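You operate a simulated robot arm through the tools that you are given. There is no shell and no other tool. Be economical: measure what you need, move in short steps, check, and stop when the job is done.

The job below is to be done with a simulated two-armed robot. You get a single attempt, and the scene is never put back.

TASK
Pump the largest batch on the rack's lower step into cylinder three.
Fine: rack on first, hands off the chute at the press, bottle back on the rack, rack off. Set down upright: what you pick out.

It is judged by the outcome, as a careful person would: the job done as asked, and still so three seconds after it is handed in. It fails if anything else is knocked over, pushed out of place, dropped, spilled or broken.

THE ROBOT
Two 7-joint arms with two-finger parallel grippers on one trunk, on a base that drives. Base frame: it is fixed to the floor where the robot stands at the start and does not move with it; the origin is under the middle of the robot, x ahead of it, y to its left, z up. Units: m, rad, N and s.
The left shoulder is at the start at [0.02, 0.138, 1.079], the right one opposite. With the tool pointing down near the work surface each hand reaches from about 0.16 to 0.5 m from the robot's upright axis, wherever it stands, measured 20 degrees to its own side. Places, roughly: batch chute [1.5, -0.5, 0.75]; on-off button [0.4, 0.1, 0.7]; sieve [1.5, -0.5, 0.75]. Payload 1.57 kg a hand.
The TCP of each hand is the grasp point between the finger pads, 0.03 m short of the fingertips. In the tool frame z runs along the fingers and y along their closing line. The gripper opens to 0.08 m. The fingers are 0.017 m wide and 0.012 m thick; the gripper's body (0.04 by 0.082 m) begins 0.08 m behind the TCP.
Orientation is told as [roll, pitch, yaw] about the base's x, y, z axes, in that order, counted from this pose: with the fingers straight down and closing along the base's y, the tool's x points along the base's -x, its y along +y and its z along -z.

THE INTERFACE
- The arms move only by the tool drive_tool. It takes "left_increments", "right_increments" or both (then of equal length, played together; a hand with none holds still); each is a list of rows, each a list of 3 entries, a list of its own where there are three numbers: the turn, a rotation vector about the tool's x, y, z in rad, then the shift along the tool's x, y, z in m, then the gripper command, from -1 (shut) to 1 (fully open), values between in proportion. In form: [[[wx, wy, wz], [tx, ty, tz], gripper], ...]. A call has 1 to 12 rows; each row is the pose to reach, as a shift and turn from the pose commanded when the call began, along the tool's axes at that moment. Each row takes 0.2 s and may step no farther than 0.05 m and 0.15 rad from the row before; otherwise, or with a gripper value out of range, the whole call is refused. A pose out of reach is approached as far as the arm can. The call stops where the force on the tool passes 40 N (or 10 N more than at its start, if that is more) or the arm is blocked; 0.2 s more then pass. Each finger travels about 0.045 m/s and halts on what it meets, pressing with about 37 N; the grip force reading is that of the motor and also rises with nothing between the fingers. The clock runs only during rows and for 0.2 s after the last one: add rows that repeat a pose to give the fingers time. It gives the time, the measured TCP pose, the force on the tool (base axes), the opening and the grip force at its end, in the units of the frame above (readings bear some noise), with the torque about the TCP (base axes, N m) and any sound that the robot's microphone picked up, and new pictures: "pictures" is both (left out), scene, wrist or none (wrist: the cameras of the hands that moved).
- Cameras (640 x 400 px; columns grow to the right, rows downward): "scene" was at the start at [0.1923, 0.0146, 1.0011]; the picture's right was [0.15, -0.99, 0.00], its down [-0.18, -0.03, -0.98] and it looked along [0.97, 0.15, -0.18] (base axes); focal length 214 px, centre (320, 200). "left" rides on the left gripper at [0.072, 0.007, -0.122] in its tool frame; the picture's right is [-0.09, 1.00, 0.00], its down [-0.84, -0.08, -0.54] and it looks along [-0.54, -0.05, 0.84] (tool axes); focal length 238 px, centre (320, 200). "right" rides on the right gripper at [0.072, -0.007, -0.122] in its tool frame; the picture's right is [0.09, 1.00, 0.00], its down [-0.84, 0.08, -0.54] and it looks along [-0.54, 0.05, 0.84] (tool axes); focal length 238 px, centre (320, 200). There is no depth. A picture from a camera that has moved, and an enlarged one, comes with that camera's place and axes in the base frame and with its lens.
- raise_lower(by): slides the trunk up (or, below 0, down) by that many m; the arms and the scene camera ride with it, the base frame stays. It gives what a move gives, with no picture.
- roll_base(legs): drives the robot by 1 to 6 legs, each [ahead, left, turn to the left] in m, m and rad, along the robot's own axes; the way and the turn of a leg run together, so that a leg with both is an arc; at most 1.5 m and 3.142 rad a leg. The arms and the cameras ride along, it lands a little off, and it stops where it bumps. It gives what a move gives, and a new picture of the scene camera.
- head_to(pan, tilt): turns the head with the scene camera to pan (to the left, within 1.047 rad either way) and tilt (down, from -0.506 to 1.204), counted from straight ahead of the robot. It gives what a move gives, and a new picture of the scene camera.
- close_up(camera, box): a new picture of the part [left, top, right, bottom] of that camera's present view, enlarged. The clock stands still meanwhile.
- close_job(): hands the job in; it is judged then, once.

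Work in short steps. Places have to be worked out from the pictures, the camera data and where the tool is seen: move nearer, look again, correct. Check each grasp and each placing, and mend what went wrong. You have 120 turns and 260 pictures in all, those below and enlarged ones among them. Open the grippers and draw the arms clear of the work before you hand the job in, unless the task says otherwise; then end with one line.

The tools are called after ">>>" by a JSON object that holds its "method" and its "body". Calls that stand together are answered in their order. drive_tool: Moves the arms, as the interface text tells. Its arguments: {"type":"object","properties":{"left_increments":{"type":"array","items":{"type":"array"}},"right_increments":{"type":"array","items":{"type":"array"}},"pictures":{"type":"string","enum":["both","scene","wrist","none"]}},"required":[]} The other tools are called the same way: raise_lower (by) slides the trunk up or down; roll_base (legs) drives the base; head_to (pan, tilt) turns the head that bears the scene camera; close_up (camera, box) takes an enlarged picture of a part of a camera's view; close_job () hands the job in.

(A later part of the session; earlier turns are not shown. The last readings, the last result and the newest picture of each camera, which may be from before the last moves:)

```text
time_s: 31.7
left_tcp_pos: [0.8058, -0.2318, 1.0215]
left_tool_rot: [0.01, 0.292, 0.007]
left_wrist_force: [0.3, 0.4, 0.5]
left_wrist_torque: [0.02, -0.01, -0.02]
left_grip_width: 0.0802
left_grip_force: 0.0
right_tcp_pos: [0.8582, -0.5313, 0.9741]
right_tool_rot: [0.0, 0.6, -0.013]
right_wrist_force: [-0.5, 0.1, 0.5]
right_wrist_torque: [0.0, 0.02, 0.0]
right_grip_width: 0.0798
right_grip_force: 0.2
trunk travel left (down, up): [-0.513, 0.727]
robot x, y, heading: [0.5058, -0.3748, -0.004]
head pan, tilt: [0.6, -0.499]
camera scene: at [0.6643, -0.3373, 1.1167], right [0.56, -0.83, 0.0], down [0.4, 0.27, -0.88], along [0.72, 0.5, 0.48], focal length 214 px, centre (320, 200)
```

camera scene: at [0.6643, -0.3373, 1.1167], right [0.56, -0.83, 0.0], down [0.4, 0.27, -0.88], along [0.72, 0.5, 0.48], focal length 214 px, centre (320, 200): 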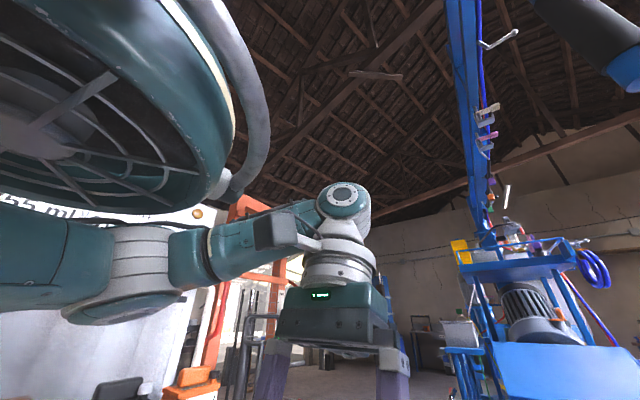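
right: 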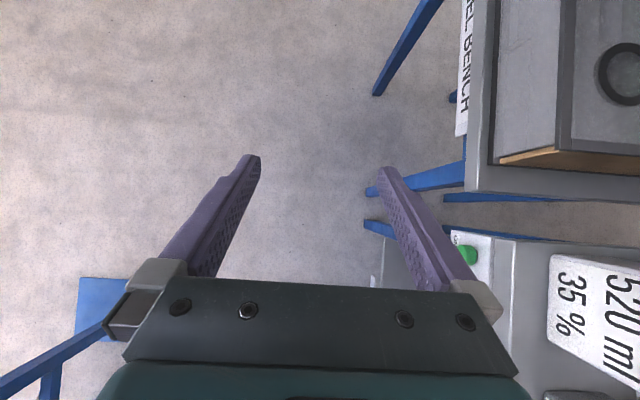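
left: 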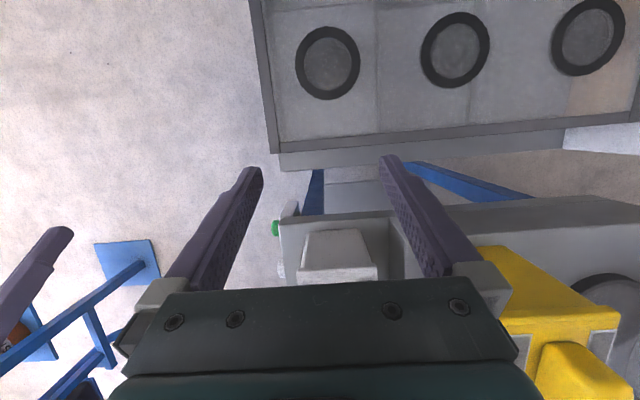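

A hanging pipe ends near (0.98,-0.54,1.34); the raised right wrist met it. I lower the trunk and go closer to the chute beneath it.

>>> {"method": "raise_lower", "body": {"by": -0.15}}

>>> {"method": "roll_base", "body": {"legs": [[0.4, 0.0, 0]]}}

>>> {"method": "head_to", "body": {"pan": 0.0, "tilt": 0.7}}

>>> {"method": "close_up", "body": {"camera": "scene", "box": [220, 60, 420, 200]}}

```text
time_s: 33.4
left_tcp_pos: [0.8064, -0.232, 0.8709]
left_tool_rot: [0.01, 0.292, 0.006]
left_wrist_force: [0.0, -0.1, 1.0]
left_wrist_torque: [-0.02, 0.0, -0.02]
left_grip_width: 0.0798
left_grip_force: 0.1
right_tcp_pos: [0.858, -0.5333, 0.8241]
right_tool_rot: [0.002, 0.601, -0.013]
right_wrist_force: [0.8, 0.5, 0.0]
right_wrist_torque: [-0.01, -0.01, 0.01]
right_grip_width: 0.08
right_grip_force: 0.1
trunk travel left (down, up): [-0.363, 0.877]
robot x, y, heading: [0.5096, -0.376, -0.004]
head pan, tilt: [0.6, -0.499]
```

```text
time_s: 35.7
left_tcp_pos: [1.1675, -0.2333, 0.8716]
left_tool_rot: [0.01, 0.29, 0.008]
left_wrist_force: [0.0, -0.6, -0.1]
left_wrist_torque: [0.02, 0.0, 0.01]
left_grip_width: 0.0799
left_grip_force: 0.2
right_tcp_pos: [1.2174, -0.532, 0.8244]
right_tool_rot: [0.007, 0.607, -0.005]
right_wrist_force: [-0.4, -0.5, -0.7]
right_wrist_torque: [-0.01, 0.01, -0.01]
right_grip_width: 0.0801
right_grip_force: 0.0
trunk travel left (down, up): [-0.363, 0.877]
robot x, y, heading: [0.8659, -0.3718, -0.001]
head pan, tilt: [0.6, -0.499]
stopped in leg 1: the robot was blocked; the commanded pose is now the measured one
camera scene: at [1.0257, -0.3376, 0.9667], right [0.56, -0.83, 0.0], down [0.4, 0.27, -0.88], along [0.72, 0.5, 0.48], focal length 214 px, centre (320, 200)
```

scene: 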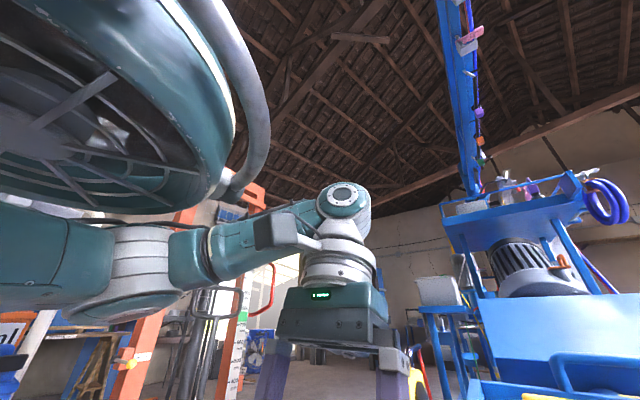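

```text
time_s: 37.1
left_tcp_pos: [1.1664, -0.2326, 0.8716]
left_tool_rot: [0.011, 0.291, 0.006]
left_wrist_force: [0.7, 0.3, 0.2]
left_wrist_torque: [0.04, 0.02, 0.0]
left_grip_width: 0.0803
left_grip_force: 0.0
right_tcp_pos: [1.217, -0.5316, 0.8254]
right_tool_rot: [0.005, 0.605, -0.005]
right_wrist_force: [0.3, -0.3, 0.0]
right_wrist_torque: [0.02, 0.01, 0.01]
right_grip_width: 0.0798
right_grip_force: 0.1
trunk travel left (down, up): [-0.363, 0.877]
robot x, y, heading: [0.8665, -0.3741, 0.002]
head pan, tilt: [0.0, 0.7]
camera scene: at [1.0547, -0.3754, 0.8629], right [0.0, -1.0, 0.0], down [-0.64, 0.0, -0.77], along [0.77, 0.0, -0.64], focal length 214 px, centre (320, 200)
```

scene: 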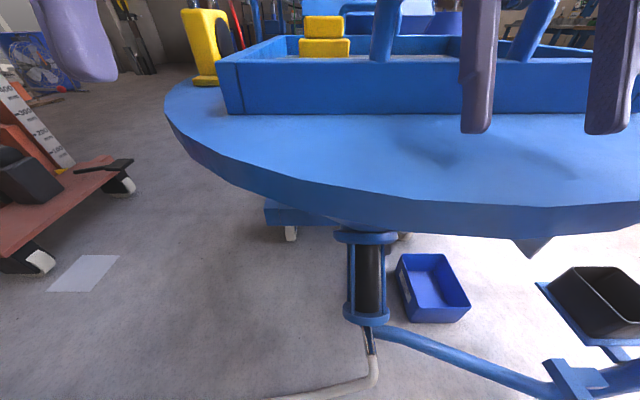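

```text
2.86 times, centred on (320, 130) of scene
camera zoom: at [1.0547, -0.3754, 0.8629], right [0.0, -1.0, 0.0], down [-0.64, 0.0, -0.77], along [0.77, 0.0, -0.64], focal length 613 px, centre (320, 400)
```

zoom: 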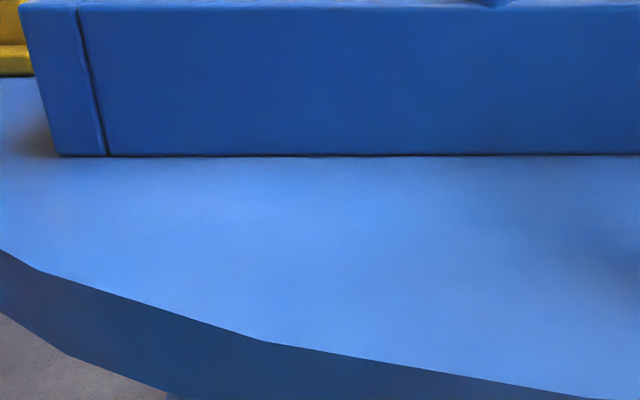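

The right fingertips (z≈0.80, x≈1.22) look to be at the tray's front wall, so that likely stopped me. I back off, raise slightly, and check the tray.

>>> {"method": "roll_base", "body": {"legs": [[-0.1, 0.0, 0]]}}

>>> {"method": "raise_lower", "body": {"by": 0.14}}

>>> {"method": "head_to", "body": {"pan": 0.0, "tilt": 0.6}}

>>> {"method": "close_up", "body": {"camera": "scene", "box": [200, 20, 460, 180]}}

```text
time_s: 38.2
left_tcp_pos: [1.0681, -0.2314, 0.8722]
left_tool_rot: [0.011, 0.293, 0.005]
left_wrist_force: [0.5, 0.0, 0.0]
left_wrist_torque: [0.01, 0.01, -0.03]
left_grip_width: 0.0799
left_grip_force: 0.0
right_tcp_pos: [1.1184, -0.5318, 0.8256]
right_tool_rot: [0.006, 0.606, -0.008]
right_wrist_force: [-0.9, -0.5, -0.3]
right_wrist_torque: [0.05, -0.03, 0.0]
right_grip_width: 0.0798
right_grip_force: 0.1
trunk travel left (down, up): [-0.363, 0.877]
robot x, y, heading: [0.7699, -0.3755, -0.002]
head pan, tilt: [0.0, 0.7]
camera scene: at [0.9557, -0.3755, 0.8627], right [0.0, -1.0, 0.0], down [-0.64, 0.0, -0.76], along [0.76, 0.0, -0.64], focal length 214 px, centre (320, 200)
```

scene: 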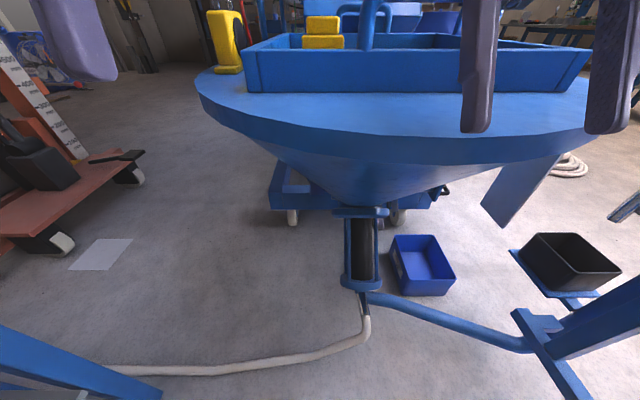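

```text
time_s: 39.9
left_tcp_pos: [1.069, -0.2328, 1.011]
left_tool_rot: [0.01, 0.292, 0.005]
left_wrist_force: [0.0, -0.9, -0.6]
left_wrist_torque: [0.0, 0.01, -0.03]
left_grip_width: 0.0803
left_grip_force: 0.1
right_tcp_pos: [1.1188, -0.5313, 0.9653]
right_tool_rot: [0.007, 0.606, -0.006]
right_wrist_force: [0.3, 0.5, -0.3]
right_wrist_torque: [0.02, 0.03, -0.02]
right_grip_width: 0.0801
right_grip_force: 0.1
trunk travel left (down, up): [-0.503, 0.737]
robot x, y, heading: [0.7713, -0.3745, 0.001]
head pan, tilt: [0.0, 0.7]
```

```text
time_s: 40.5
left_tcp_pos: [1.0688, -0.2325, 1.0114]
left_tool_rot: [0.01, 0.292, 0.003]
left_wrist_force: [-0.3, -0.7, -0.1]
left_wrist_torque: [0.01, 0.01, -0.01]
left_grip_width: 0.0799
left_grip_force: 0.1
right_tcp_pos: [1.1195, -0.5323, 0.965]
right_tool_rot: [0.007, 0.607, -0.007]
right_wrist_force: [0.3, 0.1, 0.6]
right_wrist_torque: [-0.02, 0.02, -0.02]
right_grip_width: 0.0799
right_grip_force: 0.1
trunk travel left (down, up): [-0.503, 0.737]
robot x, y, heading: [0.7717, -0.3749, 0.0]
head pan, tilt: [0.0, 0.6]
camera scene: at [0.9595, -0.3755, 1.0114], right [0.0, -1.0, 0.0], down [-0.57, 0.0, -0.82], along [0.82, 0.0, -0.57], focal length 214 px, centre (320, 200)
```

scene: 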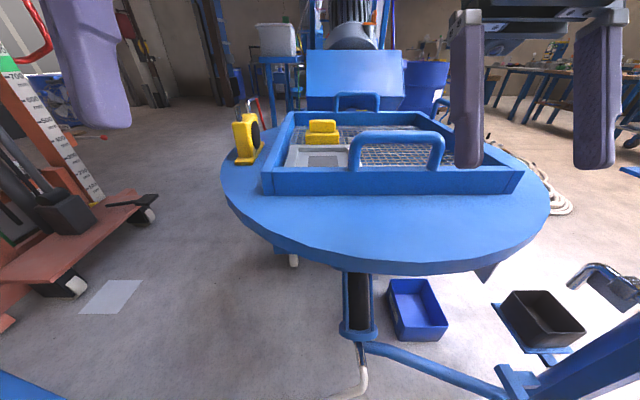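

```text
2.46 times, centred on (330, 100) of scene
camera zoom: at [0.9595, -0.3755, 1.0114], right [0.0, -1.0, 0.0], down [-0.57, 0.0, -0.82], along [0.82, 0.0, -0.57], focal length 528 px, centre (295, 446)
```

zoom: 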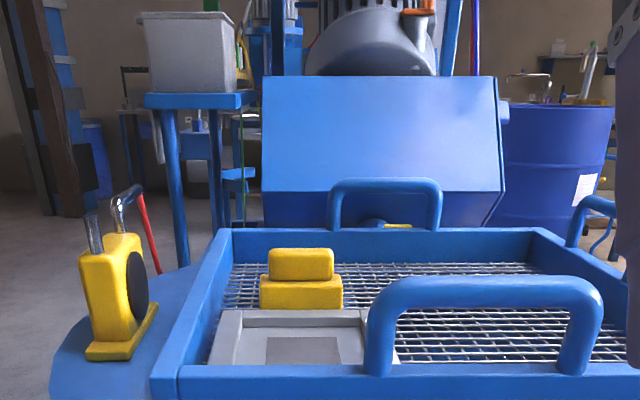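

Geometry now: rim top z≈0.775, rim front x≈1.15, chute opening ≈(1.457,-0.384). I look down to see what my base met (likely floor hose or hopper).

>>> {"method": "roll_base", "body": {"legs": [[0.12, 0.0, 0]]}}

>>> {"method": "head_to", "body": {"pan": 0.2, "tilt": 1.2}}

```text
time_s: 41.8
left_tcp_pos: [1.1872, -0.2323, 1.0118]
left_tool_rot: [0.008, 0.29, 0.005]
left_wrist_force: [-0.2, 0.9, 0.2]
left_wrist_torque: [0.01, 0.01, 0.0]
left_grip_width: 0.08
left_grip_force: 0.1
right_tcp_pos: [1.2368, -0.5321, 0.9657]
right_tool_rot: [0.006, 0.606, -0.008]
right_wrist_force: [-0.2, -0.1, -0.1]
right_wrist_torque: [-0.03, -0.01, -0.02]
right_grip_width: 0.0801
right_grip_force: 0.0
trunk travel left (down, up): [-0.503, 0.737]
robot x, y, heading: [0.8868, -0.376, -0.003]
head pan, tilt: [0.0, 0.6]
camera scene: at [1.0784, -0.3758, 1.0115], right [0.0, -1.0, 0.0], down [-0.56, 0.0, -0.83], along [0.83, 0.0, -0.56], focal length 214 px, centre (320, 200)
```

scene: 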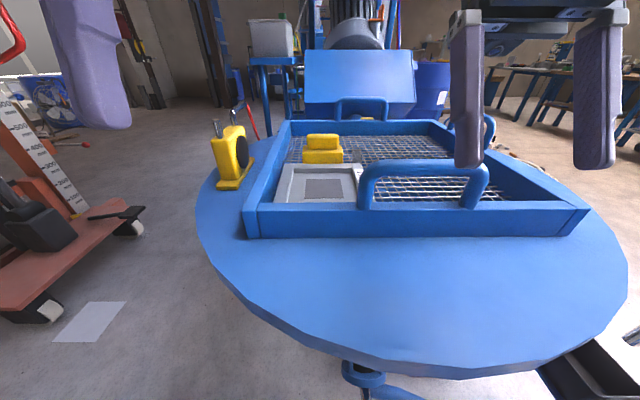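

```text
time_s: 42.8
left_tcp_pos: [1.1874, -0.2315, 1.0108]
left_tool_rot: [0.011, 0.292, 0.006]
left_wrist_force: [0.3, 0.4, -0.1]
left_wrist_torque: [-0.03, 0.02, -0.03]
left_grip_width: 0.0803
left_grip_force: 0.1
right_tcp_pos: [1.237, -0.5314, 0.9648]
right_tool_rot: [0.006, 0.607, -0.006]
right_wrist_force: [0.1, 0.0, 0.0]
right_wrist_torque: [-0.02, 0.01, 0.0]
right_grip_width: 0.08
right_grip_force: 0.1
trunk travel left (down, up): [-0.503, 0.737]
robot x, y, heading: [0.8888, -0.378, -0.003]
head pan, tilt: [0.201, 1.201]
camera scene: at [1.0446, -0.3646, 0.9669], right [0.2, -0.98, 0.0], down [-0.91, -0.18, -0.36], along [0.36, 0.07, -0.93], focal length 214 px, centre (320, 200)
```

scene: 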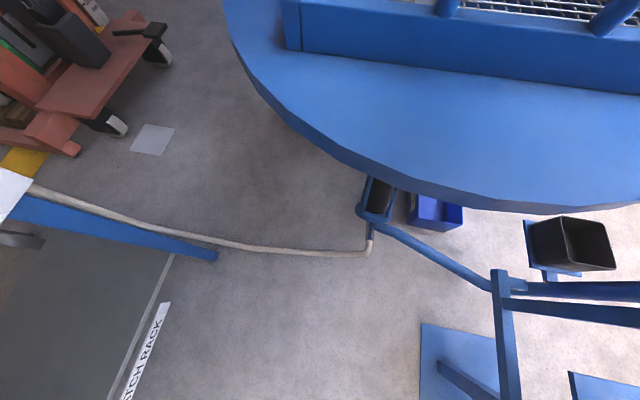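

Raised, I can get closer. I take a downward closeup of the chute from here.

>>> {"method": "roll_base", "body": {"legs": [[0.06, 0.03, 0]]}}

>>> {"method": "head_to", "body": {"pan": 0.0, "tilt": 0.6}}

>>> {"method": "close_up", "body": {"camera": "scene", "box": [240, 110, 400, 220]}}

```text
time_s: 43.8
left_tcp_pos: [1.2479, -0.2039, 1.0115]
left_tool_rot: [0.01, 0.291, 0.005]
left_wrist_force: [0.0, 0.0, -0.2]
left_wrist_torque: [-0.01, 0.02, -0.02]
left_grip_width: 0.0798
left_grip_force: 0.0
right_tcp_pos: [1.2971, -0.5032, 0.9659]
right_tool_rot: [0.008, 0.605, -0.007]
right_wrist_force: [0.4, 0.3, 0.1]
right_wrist_torque: [0.03, 0.03, 0.01]
right_grip_width: 0.0799
right_grip_force: 0.0
trunk travel left (down, up): [-0.503, 0.737]
robot x, y, heading: [0.9516, -0.3445, -0.004]
head pan, tilt: [0.201, 1.201]
camera scene: at [1.1048, -0.3352, 0.9669], right [0.2, -0.98, 0.0], down [-0.91, -0.18, -0.36], along [0.36, 0.07, -0.93], focal length 214 px, centre (320, 200)
```

scene: 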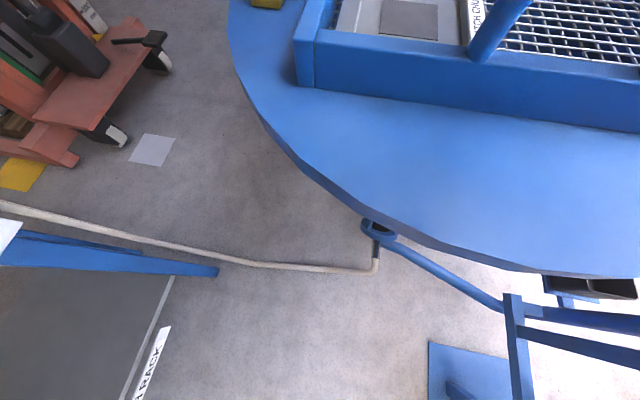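

```text
time_s: 44.8
left_tcp_pos: [1.2472, -0.204, 1.0111]
left_tool_rot: [0.01, 0.292, 0.005]
left_wrist_force: [0.4, -0.4, -0.2]
left_wrist_torque: [-0.01, 0.04, 0.0]
left_grip_width: 0.0799
left_grip_force: 0.0
right_tcp_pos: [1.2966, -0.5022, 0.9644]
right_tool_rot: [0.006, 0.606, -0.007]
right_wrist_force: [0.1, 0.6, 0.4]
right_wrist_torque: [0.01, 0.0, 0.01]
right_grip_width: 0.0797
right_grip_force: 0.1
trunk travel left (down, up): [-0.503, 0.737]
robot x, y, heading: [0.9497, -0.3439, -0.004]
head pan, tilt: [0.0, 0.6]
camera scene: at [1.138, -0.3466, 1.0114], right [0.0, -1.0, 0.0], down [-0.57, 0.0, -0.82], along [0.82, 0.0, -0.57], focal length 214 px, centre (320, 200)
```

scene: 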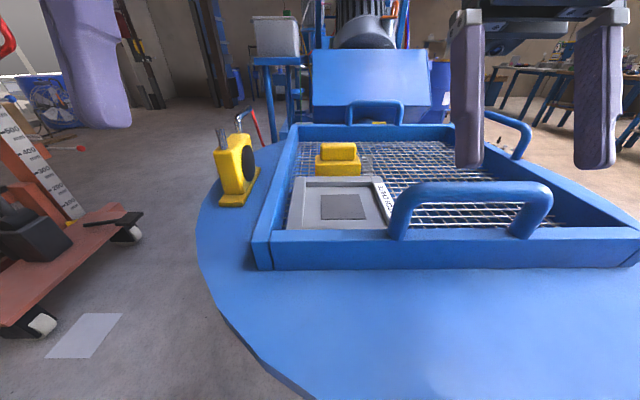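

```text
3.64 times, centred on (320, 165) of scene
camera zoom: at [1.138, -0.3466, 1.0114], right [0.0, -1.0, 0.0], down [-0.57, 0.0, -0.82], along [0.82, 0.0, -0.57], focal length 780 px, centre (320, 327)
```

zoom: 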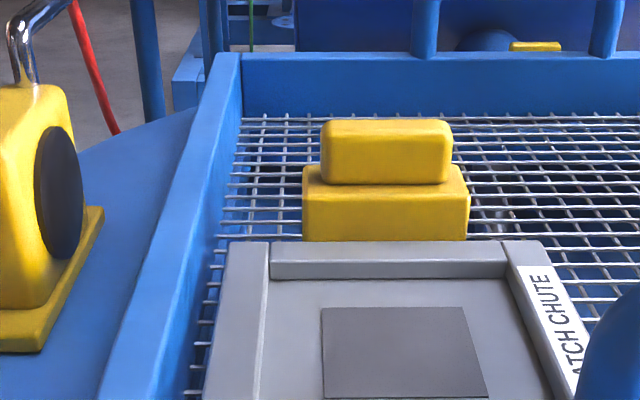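

The chute is a "BATCH CHUTE" tray with a square pad at about (1.436,-0.384,0.79): the bottle stands there. Now to the rack: I back away and turn to face the rack front.

>>> {"method": "roll_base", "body": {"legs": [[-0.39, -0.1, 0], [0, 0, 1.57]]}}

>>> {"method": "head_to", "body": {"pan": 0.2, "tilt": 0.5}}

```text
time_s: 51.1
left_tcp_pos: [0.4192, -0.148, 1.0109]
left_tool_rot: [0.01, 0.291, 1.569]
left_wrist_force: [0.3, -0.1, -0.2]
left_wrist_torque: [0.02, -0.03, -0.03]
left_grip_width: 0.0797
left_grip_force: 0.1
right_tcp_pos: [0.7189, -0.1, 0.9651]
right_tool_rot: [0.008, 0.605, 1.558]
right_wrist_force: [0.8, -0.4, -0.2]
right_wrist_torque: [0.01, 0.02, 0.01]
right_grip_width: 0.08
right_grip_force: 0.1
trunk travel left (down, up): [-0.503, 0.737]
robot x, y, heading: [0.56, -0.4448, 1.562]
head pan, tilt: [0.0, 0.6]
camera scene: at [0.5629, -0.2569, 1.0114], right [1.0, -0.01, 0.0], down [-0.01, -0.56, -0.83], along [0.01, 0.83, -0.56], focal length 214 px, centre (320, 200)
```

scene: 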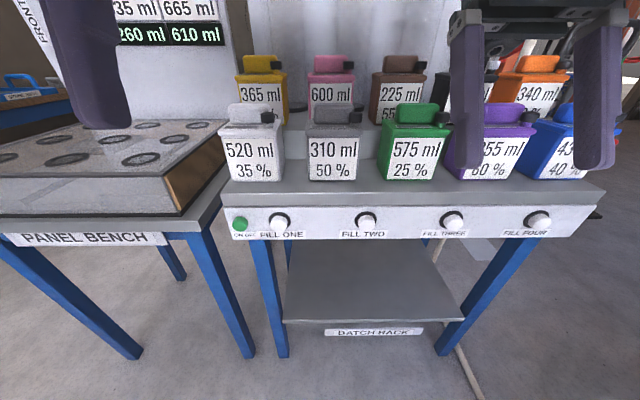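

```text
time_s: 51.8
left_tcp_pos: [0.4208, -0.1466, 1.0111]
left_tool_rot: [0.008, 0.293, 1.569]
left_wrist_force: [-0.2, -0.4, -0.1]
left_wrist_torque: [0.0, 0.0, 0.01]
left_grip_width: 0.0801
left_grip_force: 0.0
right_tcp_pos: [0.7196, -0.0987, 0.9652]
right_tool_rot: [0.008, 0.606, 1.559]
right_wrist_force: [0.3, -0.1, -0.2]
right_wrist_torque: [-0.01, -0.03, -0.01]
right_grip_width: 0.0803
right_grip_force: 0.1
trunk travel left (down, up): [-0.503, 0.737]
robot x, y, heading: [0.5606, -0.441, 1.566]
head pan, tilt: [0.201, 0.499]
camera scene: at [0.5449, -0.2559, 1.0205], right [0.98, 0.19, 0.0], down [0.09, -0.47, -0.88], along [-0.17, 0.86, -0.48], focal length 214 px, centre (320, 200)
```

scene: 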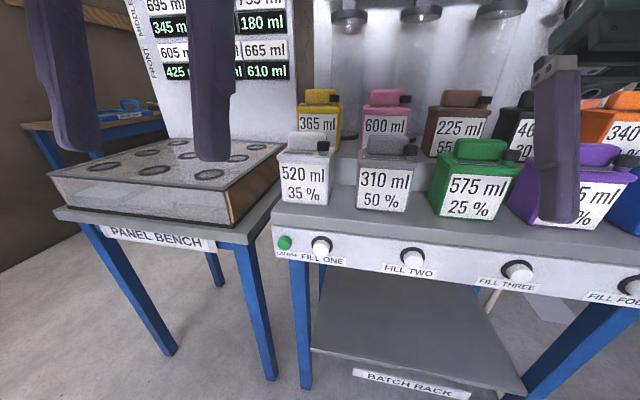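

Clear view: green button ≈(0.411,0.06,0.742), FILL THREE ≈(0.82,0.06,0.745). I straighten the left tool to vertical and shut the gripper.

>>> {"method": "drive_tool", "body": {"left_increments": [[[0, -0.145, 0], [0, 0, 0], -1], [[0, -0.291, 0], [0, 0, 0], -1], [[0, -0.291, 0], [0, 0, 0], -1], [[0, -0.291, 0], [0, 0, 0], -1], [[0, -0.291, 0], [0, 0, 0], -1]], "pictures": "none"}}

```text
time_s: 53.2
left_tcp_pos: [0.4131, -0.156, 0.9857]
left_tool_rot: [0.056, 0.092, 1.585]
left_wrist_force: [0.5, -0.2, 0.0]
left_wrist_torque: [-0.01, 0.0, 0.03]
left_grip_width: 0.0
left_grip_force: 21.9
right_tcp_pos: [0.7192, -0.099, 0.9662]
right_tool_rot: [0.007, 0.607, 1.559]
right_wrist_force: [0.2, -0.6, 0.5]
right_wrist_torque: [-0.02, -0.02, -0.01]
right_grip_width: 0.0799
right_grip_force: 0.1
trunk travel left (down, up): [-0.503, 0.737]
robot x, y, heading: [0.5591, -0.451, 1.56]
head pan, tilt: [0.201, 0.499]
stopped in row 5 (left hand): the arm was blocked; the commanded pose is now the measured one
```

The arm's limit left ~0.09 rad pitch, good enough. I move down and forward to just in front of the button, rotating the rest if reachable.

>>> {"method": "drive_tool", "body": {"left_increments": [[[0, 0, 0], [-0.023, 0, 0.036], -1], [[0, 0, 0], [-0.046, 0, 0.072], -1], [[0, 0, 0], [-0.07, 0, 0.109], -1], [[0, 0, 0], [-0.093, 0, 0.145], -1], [[0, 0, 0], [-0.116, 0, 0.181], -1], [[0, -0.08, 0], [-0.14, 0, 0.218], -1]], "pictures": "both"}}

```text
time_s: 54.6
left_tcp_pos: [0.4004, -0.0352, 0.7589]
left_tool_rot: [0.053, 0.008, 1.58]
left_wrist_force: [0.0, -0.1, -0.2]
left_wrist_torque: [0.0, -0.02, -0.02]
left_grip_width: 0.0
left_grip_force: 22.0
right_tcp_pos: [0.7201, -0.0995, 0.9656]
right_tool_rot: [0.007, 0.606, 1.557]
right_wrist_force: [-0.3, -0.1, 0.3]
right_wrist_torque: [0.01, 0.02, 0.01]
right_grip_width: 0.0801
right_grip_force: 0.0
trunk travel left (down, up): [-0.503, 0.737]
robot x, y, heading: [0.5605, -0.4475, 1.567]
head pan, tilt: [0.201, 0.499]
camera scene: at [0.545, -0.2561, 1.0205], right [0.98, 0.19, 0.0], down [0.09, -0.47, -0.88], along [-0.17, 0.86, -0.48], focal length 214 px, centre (320, 200)
camera left: at [0.4033, -0.106, 0.8804], right [-1.0, 0.08, 0.05], down [0.1, 0.84, 0.53], along [0.0, 0.53, -0.85], focal length 238 px, centre (320, 200)
```

scene: 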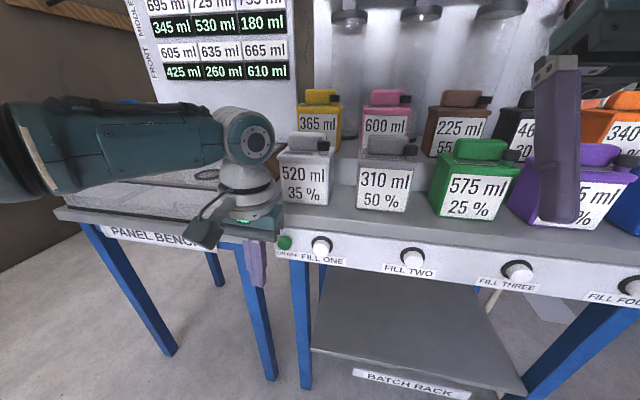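
left: 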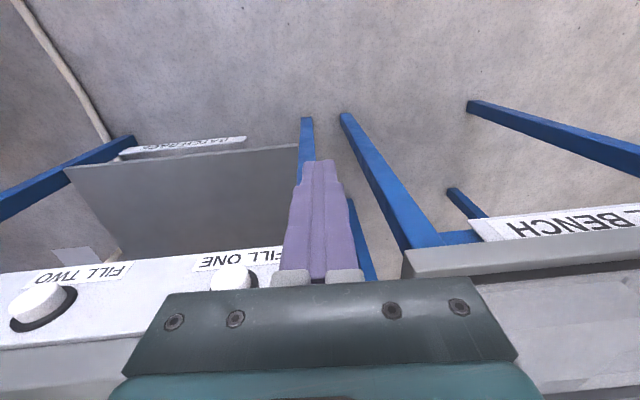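

Fingertip is ~1 cm left of the button and 8.5 cm in front. I shift right and advance close to it.

>>> {"method": "drive_tool", "body": {"left_increments": [[[0, 0, 0], [0, -0.012, 0], -1], [[0, 0, 0], [-0.035, -0.012, 0.002], -1], [[0, 0, 0], [-0.07, -0.012, 0.004], -1]], "pictures": "both"}}

```text
time_s: 55.4
left_tcp_pos: [0.4087, 0.0049, 0.756]
left_tool_rot: [0.054, 0.007, 1.578]
left_wrist_force: [-0.1, -0.2, -0.8]
left_wrist_torque: [-0.01, 0.01, -0.03]
left_grip_width: 0.0
left_grip_force: 20.8
left hand out of reach, approached as far as the arm can: row 3
right_tcp_pos: [0.7187, -0.0995, 0.9655]
right_tool_rot: [0.008, 0.608, 1.556]
right_wrist_force: [0.7, -0.2, -0.1]
right_wrist_torque: [-0.03, 0.05, -0.01]
right_grip_width: 0.08
right_grip_force: 0.0
trunk travel left (down, up): [-0.503, 0.737]
robot x, y, heading: [0.5611, -0.4432, 1.558]
head pan, tilt: [0.201, 0.499]
camera scene: at [0.5443, -0.2564, 1.0204], right [0.98, 0.19, 0.0], down [0.09, -0.47, -0.88], along [-0.17, 0.86, -0.48], focal length 214 px, centre (320, 200)
camera left: at [0.4118, -0.0676, 0.8784], right [-0.99, 0.09, 0.05], down [0.1, 0.84, 0.53], along [0.0, 0.53, -0.85], focal length 238 px, centre (320, 200)
```

scene: 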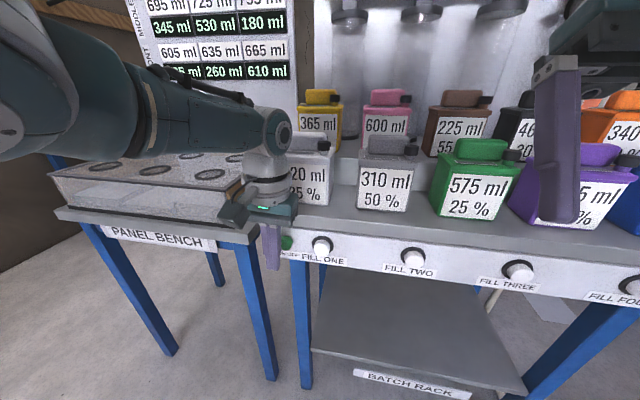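
left: 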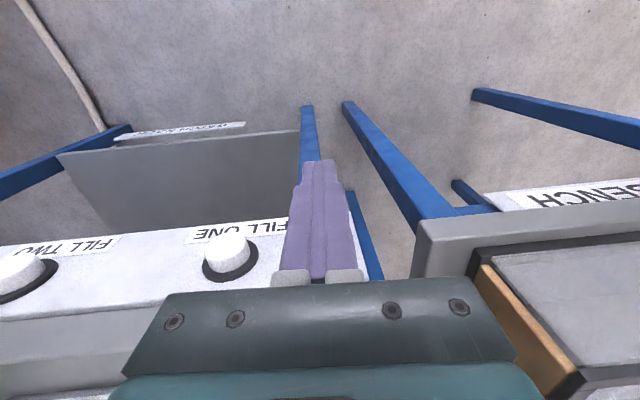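

Arm is at its reach limit, so I pull the hand back 3 cm and roll the base 6 cm closer.

>>> {"method": "drive_tool", "body": {"left_increments": [[[0, 0, 0], [0.035, 0, 0], -1]], "pictures": "none"}}

>>> {"method": "roll_base", "body": {"legs": [[0.06, 0, 0]]}}

```text
time_s: 55.8
left_tcp_pos: [0.4084, -0.0326, 0.7564]
left_tool_rot: [0.056, 0.009, 1.583]
left_wrist_force: [0.0, 0.0, 0.8]
left_wrist_torque: [-0.02, 0.03, 0.04]
left_grip_width: 0.0
left_grip_force: 21.3
right_tcp_pos: [0.7193, -0.1002, 0.9651]
right_tool_rot: [0.007, 0.606, 1.556]
right_wrist_force: [0.0, 0.5, 0.2]
right_wrist_torque: [0.0, 0.03, 0.01]
right_grip_width: 0.0798
right_grip_force: 0.2
trunk travel left (down, up): [-0.503, 0.737]
robot x, y, heading: [0.5609, -0.4456, 1.563]
head pan, tilt: [0.201, 0.499]
```

```text
time_s: 56.8
left_tcp_pos: [0.4108, 0.0291, 0.7555]
left_tool_rot: [0.054, 0.008, 1.578]
left_wrist_force: [-0.5, 0.3, -0.5]
left_wrist_torque: [-0.01, 0.02, 0.02]
left_grip_width: 0.0003
left_grip_force: 20.9
right_tcp_pos: [0.7206, -0.0391, 0.9649]
right_tool_rot: [0.007, 0.605, 1.557]
right_wrist_force: [-0.1, -0.2, -0.3]
right_wrist_torque: [0.0, 0.01, 0.0]
right_grip_width: 0.0803
right_grip_force: 0.1
trunk travel left (down, up): [-0.503, 0.737]
robot x, y, heading: [0.5624, -0.3838, 1.563]
head pan, tilt: [0.201, 0.499]
camera scene: at [0.5455, -0.196, 1.0206], right [0.98, 0.19, 0.0], down [0.09, -0.47, -0.88], along [-0.17, 0.86, -0.48], focal length 214 px, centre (320, 200)
```

scene: 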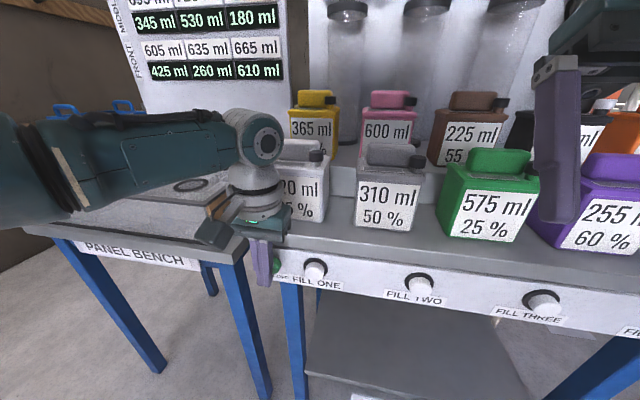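

Now press gently forward.

>>> {"method": "drive_tool", "body": {"left_increments": [[[0, 0, 0], [-0.012, 0, 0], -1], [[0, 0, 0], [-0.02, 0, 0], -1], [[0, 0, 0], [-0.026, 0, 0], -1]], "pictures": "scene"}}

>>> {"method": "close_up", "body": {"camera": "scene", "box": [230, 210, 350, 300]}}

```text
time_s: 57.6
left_tcp_pos: [0.4098, 0.0503, 0.7534]
left_tool_rot: [0.056, 0.015, 1.58]
left_wrist_force: [0.3, -14.2, 4.9]
left_wrist_torque: [-0.03, 0.07, -0.06]
left_grip_width: 0.0
left_grip_force: 21.5
right_tcp_pos: [0.7194, -0.0427, 0.9642]
right_tool_rot: [0.007, 0.61, 1.559]
right_wrist_force: [0.3, -0.2, 0.2]
right_wrist_torque: [0.02, 0.02, 0.02]
right_grip_width: 0.08
right_grip_force: 0.0
trunk travel left (down, up): [-0.503, 0.737]
robot x, y, heading: [0.5635, -0.3871, 1.561]
head pan, tilt: [0.201, 0.499]
heard: click
camera scene: at [0.5454, -0.199, 1.0201], right [0.98, 0.19, 0.0], down [0.09, -0.47, -0.88], along [-0.17, 0.86, -0.48], focal length 214 px, centre (320, 200)
```

scene: 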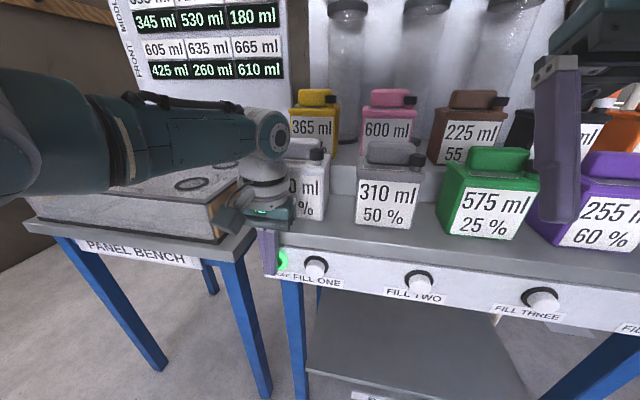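

```text
4.44 times, centred on (290, 255) of scene
camera zoom: at [0.5454, -0.199, 1.0201], right [0.98, 0.19, 0.0], down [0.09, -0.47, -0.88], along [-0.17, 0.86, -0.48], focal length 953 px, centre (453, -44)
```

zoom: 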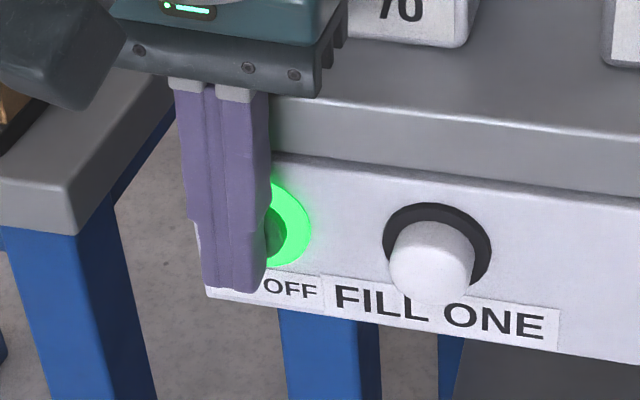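

Click heard and the ring is lit: the rack is on. I retreat the hand and lift it.

>>> {"method": "drive_tool", "body": {"left_increments": [[[0, 0, 0], [0.04, 0, 0], -1], [[0, 0, 0], [0.07, 0, -0.03], 0], [[0, 0, 0], [0.07, 0, -0.075], 1], [[0, 0, 0], [0.07, 0, -0.12], 1], [[0, 0, 0], [0.07, 0, -0.165], 1], [[0, 0, 0], [0.07, 0, -0.21], 1], [[0, 0, 0], [0.07, 0, -0.25], 1]], "pictures": "none"}}

>>> {"method": "roll_base", "body": {"legs": [[-0.02, -0.33, 0]]}}

>>> {"method": "head_to", "body": {"pan": 0.4, "tilt": 0.5}}

```text
time_s: 59.2
left_tcp_pos: [0.4229, -0.0133, 1.0071]
left_tool_rot: [0.054, 0.01, 1.582]
left_wrist_force: [0.2, -0.1, -0.8]
left_wrist_torque: [-0.03, -0.01, -0.02]
left_grip_width: 0.0801
left_grip_force: 0.1
right_tcp_pos: [0.7194, -0.04, 0.9656]
right_tool_rot: [0.006, 0.606, 1.556]
right_wrist_force: [0.1, -0.1, 1.2]
right_wrist_torque: [0.01, -0.02, 0.0]
right_grip_width: 0.08
right_grip_force: 0.0
trunk travel left (down, up): [-0.503, 0.737]
robot x, y, heading: [0.5588, -0.387, 1.563]
head pan, tilt: [0.201, 0.499]
```

```text
time_s: 61.4
left_tcp_pos: [0.7498, -0.0359, 1.0057]
left_tool_rot: [0.054, 0.006, 1.582]
left_wrist_force: [0.4, -0.4, 0.3]
left_wrist_torque: [0.01, 0.02, -0.01]
left_grip_width: 0.08
left_grip_force: 0.1
right_tcp_pos: [1.0453, -0.0618, 0.9654]
right_tool_rot: [0.009, 0.606, 1.557]
right_wrist_force: [0.2, 0.2, -0.5]
right_wrist_torque: [-0.01, 0.03, 0.02]
right_grip_width: 0.0799
right_grip_force: 0.0
trunk travel left (down, up): [-0.503, 0.737]
robot x, y, heading: [0.8877, -0.4089, 1.562]
head pan, tilt: [0.201, 0.499]
camera scene: at [0.8707, -0.2194, 1.0205], right [0.98, 0.19, 0.0], down [0.09, -0.47, -0.88], along [-0.17, 0.86, -0.48], focal length 214 px, centre (320, 200)
```

scene: 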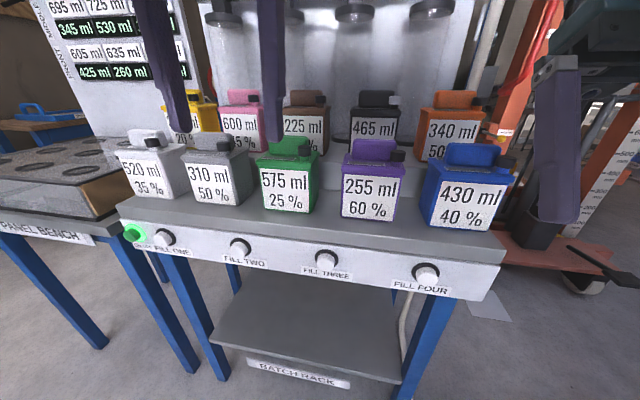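

```text
time_s: 62.1
left_tcp_pos: [0.7489, -0.0354, 1.0067]
left_tool_rot: [0.054, 0.006, 1.581]
left_wrist_force: [0.3, 0.0, -0.2]
left_wrist_torque: [0.0, 0.01, 0.0]
left_grip_width: 0.0802
left_grip_force: 0.1
right_tcp_pos: [1.0454, -0.063, 0.9654]
right_tool_rot: [0.005, 0.606, 1.557]
right_wrist_force: [0.4, 1.1, 0.0]
right_wrist_torque: [-0.02, 0.02, 0.02]
right_grip_width: 0.0797
right_grip_force: 0.0
trunk travel left (down, up): [-0.503, 0.737]
robot x, y, heading: [0.8874, -0.4095, 1.561]
head pan, tilt: [0.4, 0.499]
camera scene: at [0.8533, -0.2246, 1.0205], right [0.93, 0.38, 0.0], down [0.18, -0.44, -0.88], along [-0.33, 0.81, -0.48], focal length 214 px, centre (320, 200)
```

scene: 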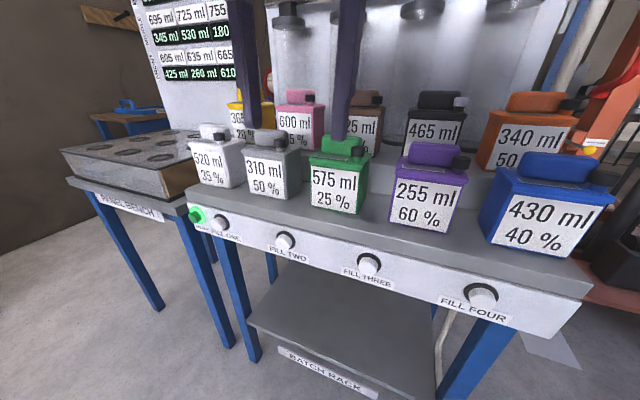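

I estimate the green bottle: x 0.69–0.79, front y≈0.105, base z≈0.81, body top ≈0.91, handle top ≈0.94. I yaw the left tool by 90° so the fingers close along base y.

>>> {"method": "drive_tool", "body": {"left_increments": [[[0, 0, 0.143], [0, 0, -0.02], 1], [[0, 0, 0.286], [0, 0, -0.04], 1], [[0, 0, 0.429], [0, 0, -0.06], 1], [[0, 0, 0.572], [0, 0, -0.06], 1], [[0, 0, 0.715], [0, 0, -0.06], 1], [[0, 0, 0.858], [0, 0, -0.06], 1], [[0, 0, 1.001], [0, 0, -0.06], 1], [[0, 0, 1.144], [0, 0, -0.06], 1], [[0, 0, 1.287], [0, 0, -0.06], 1], [[0, 0, 1.43], [0, 0, -0.06], 1], [[0, 0, 1.57], [0, 0, -0.06], 1]], "pictures": "both"}}

```text
time_s: 63.0
left_tcp_pos: [0.7467, -0.0508, 1.0099]
left_tool_rot: [-0.025, 0.176, 1.123]
left_wrist_force: [0.4, 0.8, 0.0]
left_wrist_torque: [0.0, -0.03, 0.0]
left_grip_width: 0.08
left_grip_force: 0.1
right_tcp_pos: [1.0439, -0.0626, 0.9665]
right_tool_rot: [0.006, 0.608, 1.557]
right_wrist_force: [0.9, -0.3, 0.0]
right_wrist_torque: [0.0, -0.01, 0.0]
right_grip_width: 0.0799
right_grip_force: 0.1
trunk travel left (down, up): [-0.503, 0.737]
robot x, y, heading: [0.884, -0.409, 1.564]
head pan, tilt: [0.4, 0.499]
stopped in row 4 (left hand): the arm was blocked; the commanded pose is now the measured one
camera scene: at [0.8532, -0.2246, 1.0205], right [0.92, 0.38, 0.0], down [0.18, -0.44, -0.88], along [-0.33, 0.81, -0.48], focal length 214 px, centre (320, 200)
camera left: at [0.718, -0.0904, 1.1423], right [-0.86, 0.51, -0.04], down [0.45, 0.8, 0.39], along [0.23, 0.32, -0.92], focal length 238 px, centre (320, 200)
```

scene: 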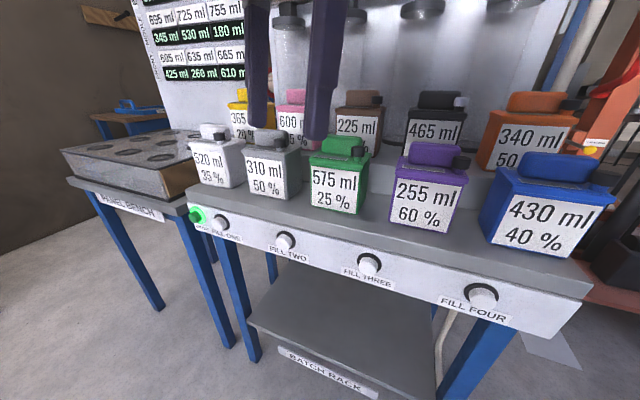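
left: 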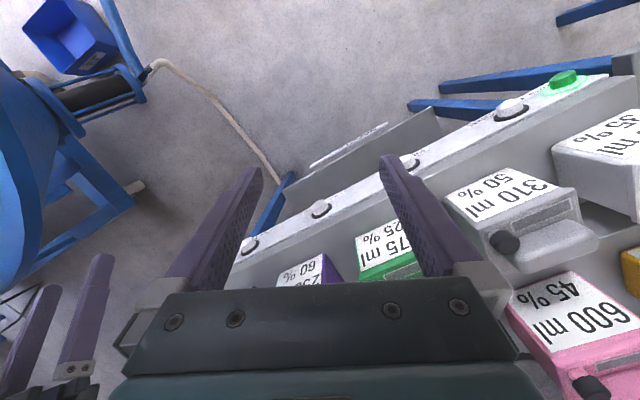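

The wrist is limited to ~0.45 rad of yaw here. Instead I turn the base to heading ≈0.44 at about (0.53,-0.25), so the present tool yaw becomes ~0 in the base frame.

>>> {"method": "roll_base", "body": {"legs": [[0, 0.35, 0], [0, 0, -1.125], [0.075, 0.16, 0]]}}

>>> {"method": "head_to", "body": {"pan": 0.5, "tilt": 0.4}}

>>> {"method": "close_up", "body": {"camera": "left", "box": [0, 0, 640, 400]}}

```text
time_s: 69.2
left_tcp_pos: [0.7991, 0.0522, 1.01]
left_tool_rot: [-0.026, 0.175, 0.005]
left_wrist_force: [-0.6, 0.1, 0.0]
left_wrist_torque: [-0.01, 0.01, -0.01]
left_grip_width: 0.0799
left_grip_force: 0.0
right_tcp_pos: [0.9166, -0.2213, 0.9647]
right_tool_rot: [0.007, 0.605, 0.439]
right_wrist_force: [0.2, 0.0, -0.2]
right_wrist_torque: [-0.01, -0.01, 0.0]
right_grip_width: 0.0803
right_grip_force: 0.0
trunk travel left (down, up): [-0.503, 0.737]
robot x, y, heading: [0.5354, -0.2295, 0.443]
head pan, tilt: [0.4, 0.499]
camera scene: at [0.688, -0.1188, 1.0206], right [0.75, -0.67, 0.0], down [-0.32, -0.36, -0.88], along [0.58, 0.65, -0.48], focal length 214 px, centre (320, 200)
```

scene: 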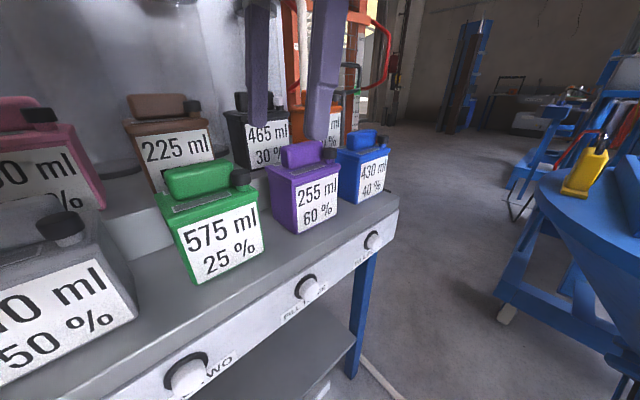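

```text
time_s: 69.8
left_tcp_pos: [0.7988, 0.0531, 1.0101]
left_tool_rot: [-0.029, 0.177, 0.004]
left_wrist_force: [0.1, -0.2, 0.2]
left_wrist_torque: [0.0, 0.01, 0.02]
left_grip_width: 0.08
left_grip_force: 0.0
right_tcp_pos: [0.9188, -0.2228, 0.9651]
right_tool_rot: [0.007, 0.607, 0.437]
right_wrist_force: [-0.1, -0.4, -1.0]
right_wrist_torque: [-0.02, -0.03, 0.01]
right_grip_width: 0.0799
right_grip_force: 0.1
trunk travel left (down, up): [-0.503, 0.737]
robot x, y, heading: [0.5356, -0.2286, 0.439]
head pan, tilt: [0.499, 0.4]
camera scene: at [0.682, -0.1121, 1.0296], right [0.81, -0.59, 0.0], down [-0.23, -0.31, -0.92], along [0.54, 0.74, -0.39], focal length 214 px, centre (320, 200)
```

scene: 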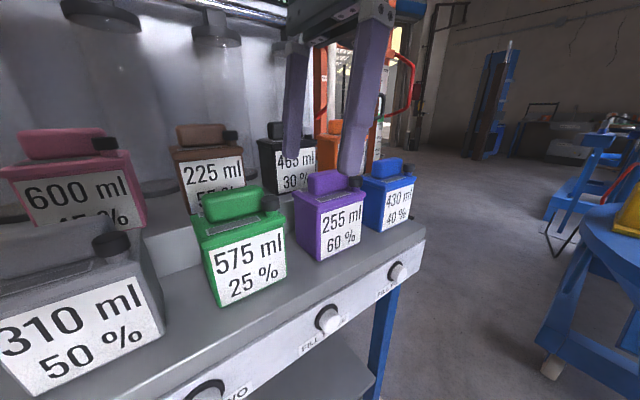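

```text
1.00 times, centred on (320, 200) of left (not enlarged: the box is as wide or as high as the picture)
camera zoom: at [0.7515, 0.0618, 1.1422], right [0.08, 1.0, -0.04], down [0.92, -0.06, 0.39], along [0.38, -0.07, -0.92], focal length 238 px, centre (320, 200)
```

zoom: 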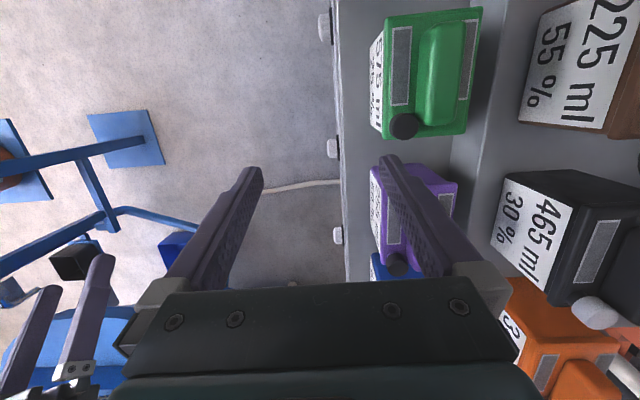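

Wrist view gives the handle: a bar along x, ~3 cm thick, centre ≈(0.738,0.150), z 0.90–0.94. I move above it at the current height and straighten the tool.

>>> {"method": "drive_tool", "body": {"left_increments": [[[0, -0.06, 0], [0.02, 0.03, 0.003], 1], [[-0.01, -0.12, 0], [0.04, 0.065, 0.006], 1], [[-0.02, -0.17, 0], [0.061, 0.097, 0.0108], 1], [[-0.02, -0.17, 0], [0.061, 0.097, 0.0108], 1]], "pictures": "both"}}

```text
time_s: 70.8
left_tcp_pos: [0.735, 0.1475, 1.0028]
left_tool_rot: [-0.008, 0.022, 0.0]
left_wrist_force: [0.1, -0.2, -0.1]
left_wrist_torque: [0.0, 0.02, -0.01]
left_grip_width: 0.0801
left_grip_force: 0.0
right_tcp_pos: [0.9173, -0.2215, 0.9656]
right_tool_rot: [0.006, 0.607, 0.439]
right_wrist_force: [-0.2, 0.2, 0.6]
right_wrist_torque: [0.01, -0.01, -0.01]
right_grip_width: 0.08
right_grip_force: 0.0
trunk travel left (down, up): [-0.503, 0.737]
robot x, y, heading: [0.5354, -0.2309, 0.446]
head pan, tilt: [0.499, 0.4]
camera scene: at [0.682, -0.1121, 1.0297], right [0.81, -0.59, 0.0], down [-0.23, -0.31, -0.92], along [0.54, 0.74, -0.39], focal length 214 px, centre (320, 200)
camera left: at [0.6675, 0.1549, 1.1257], right [0.09, 1.0, -0.01], down [0.85, -0.07, 0.52], along [0.52, -0.06, -0.85], focal length 238 px, centre (320, 200)
```

scene: 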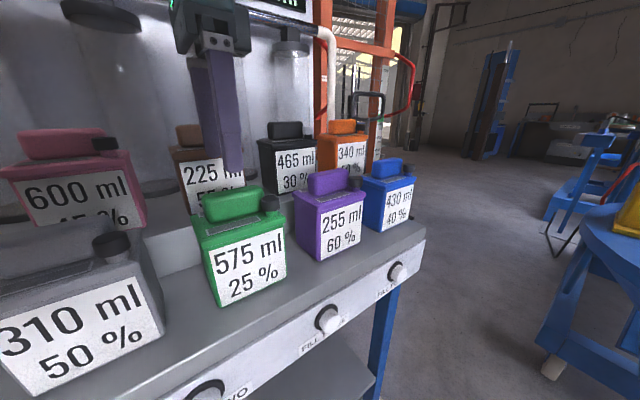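
left: 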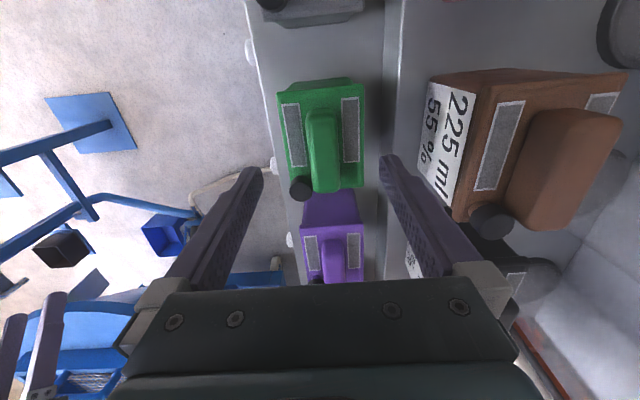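

Aligned over the handle. I narrow the opening to ~6 cm and descend.

>>> {"method": "drive_tool", "body": {"left_increments": [[[0, 0, 0], [0, 0.001, 0], 0.5], [[0, 0, 0], [0, 0.001, 0.025], 0.5], [[0, 0, 0], [0, 0.001, 0.05], 0.5], [[0, 0, 0], [0, 0.001, 0.064], 0.5]], "pictures": "both"}}

>>> {"method": "close_up", "body": {"camera": "scene", "box": [170, 130, 330, 330]}}

```text
time_s: 71.8
left_tcp_pos: [0.7377, 0.1498, 0.944]
left_tool_rot: [-0.005, 0.005, 0.006]
left_wrist_force: [0.4, 0.8, 0.1]
left_wrist_torque: [0.01, -0.02, -0.03]
left_grip_width: 0.0601
left_grip_force: 0.0
right_tcp_pos: [0.9172, -0.2221, 0.9651]
right_tool_rot: [0.006, 0.608, 0.437]
right_wrist_force: [-0.3, 0.1, 0.5]
right_wrist_torque: [0.01, -0.01, 0.0]
right_grip_width: 0.0798
right_grip_force: 0.0
trunk travel left (down, up): [-0.503, 0.737]
robot x, y, heading: [0.537, -0.2313, 0.439]
head pan, tilt: [0.499, 0.4]
camera scene: at [0.6819, -0.1121, 1.0297], right [0.81, -0.59, 0.0], down [-0.23, -0.31, -0.92], along [0.54, 0.74, -0.39], focal length 214 px, centre (320, 200)
camera left: at [0.6671, 0.1561, 1.0655], right [0.09, 1.0, -0.01], down [0.84, -0.07, 0.54], along [0.54, -0.05, -0.84], focal length 238 px, centre (320, 200)
```

scene: 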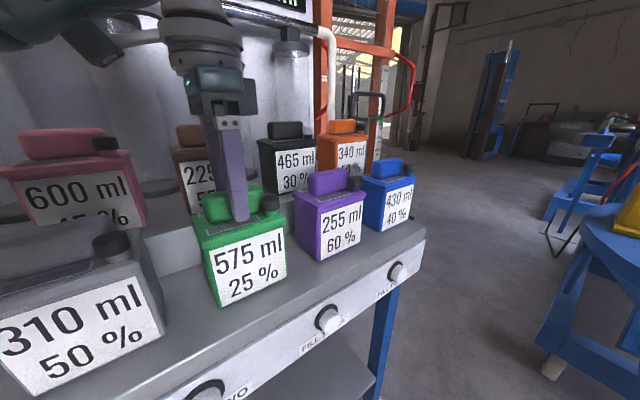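
left: 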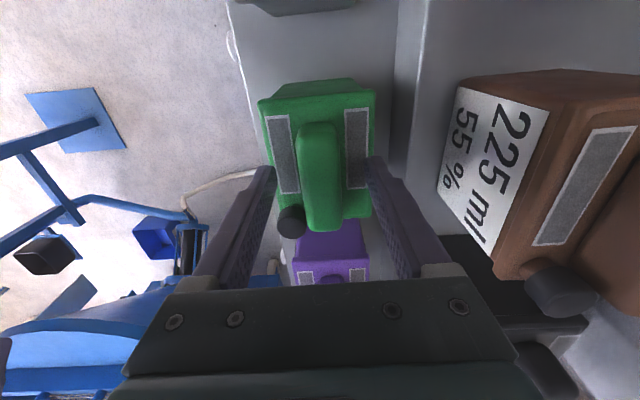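

```text
2.00 times, centred on (250, 230) of scene
camera zoom: at [0.6819, -0.1121, 1.0297], right [0.81, -0.59, 0.0], down [-0.23, -0.31, -0.92], along [0.54, 0.74, -0.39], focal length 429 px, centre (460, 140)
```

zoom: 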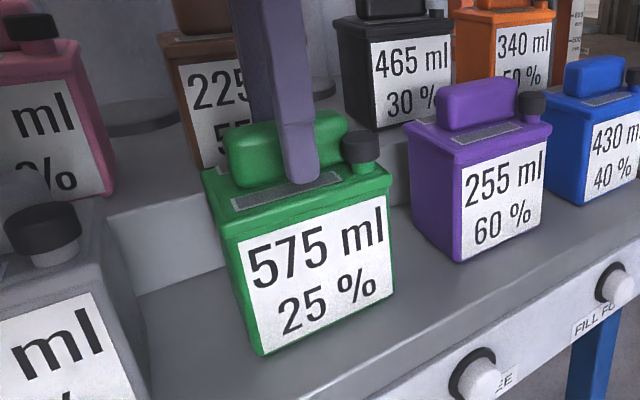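

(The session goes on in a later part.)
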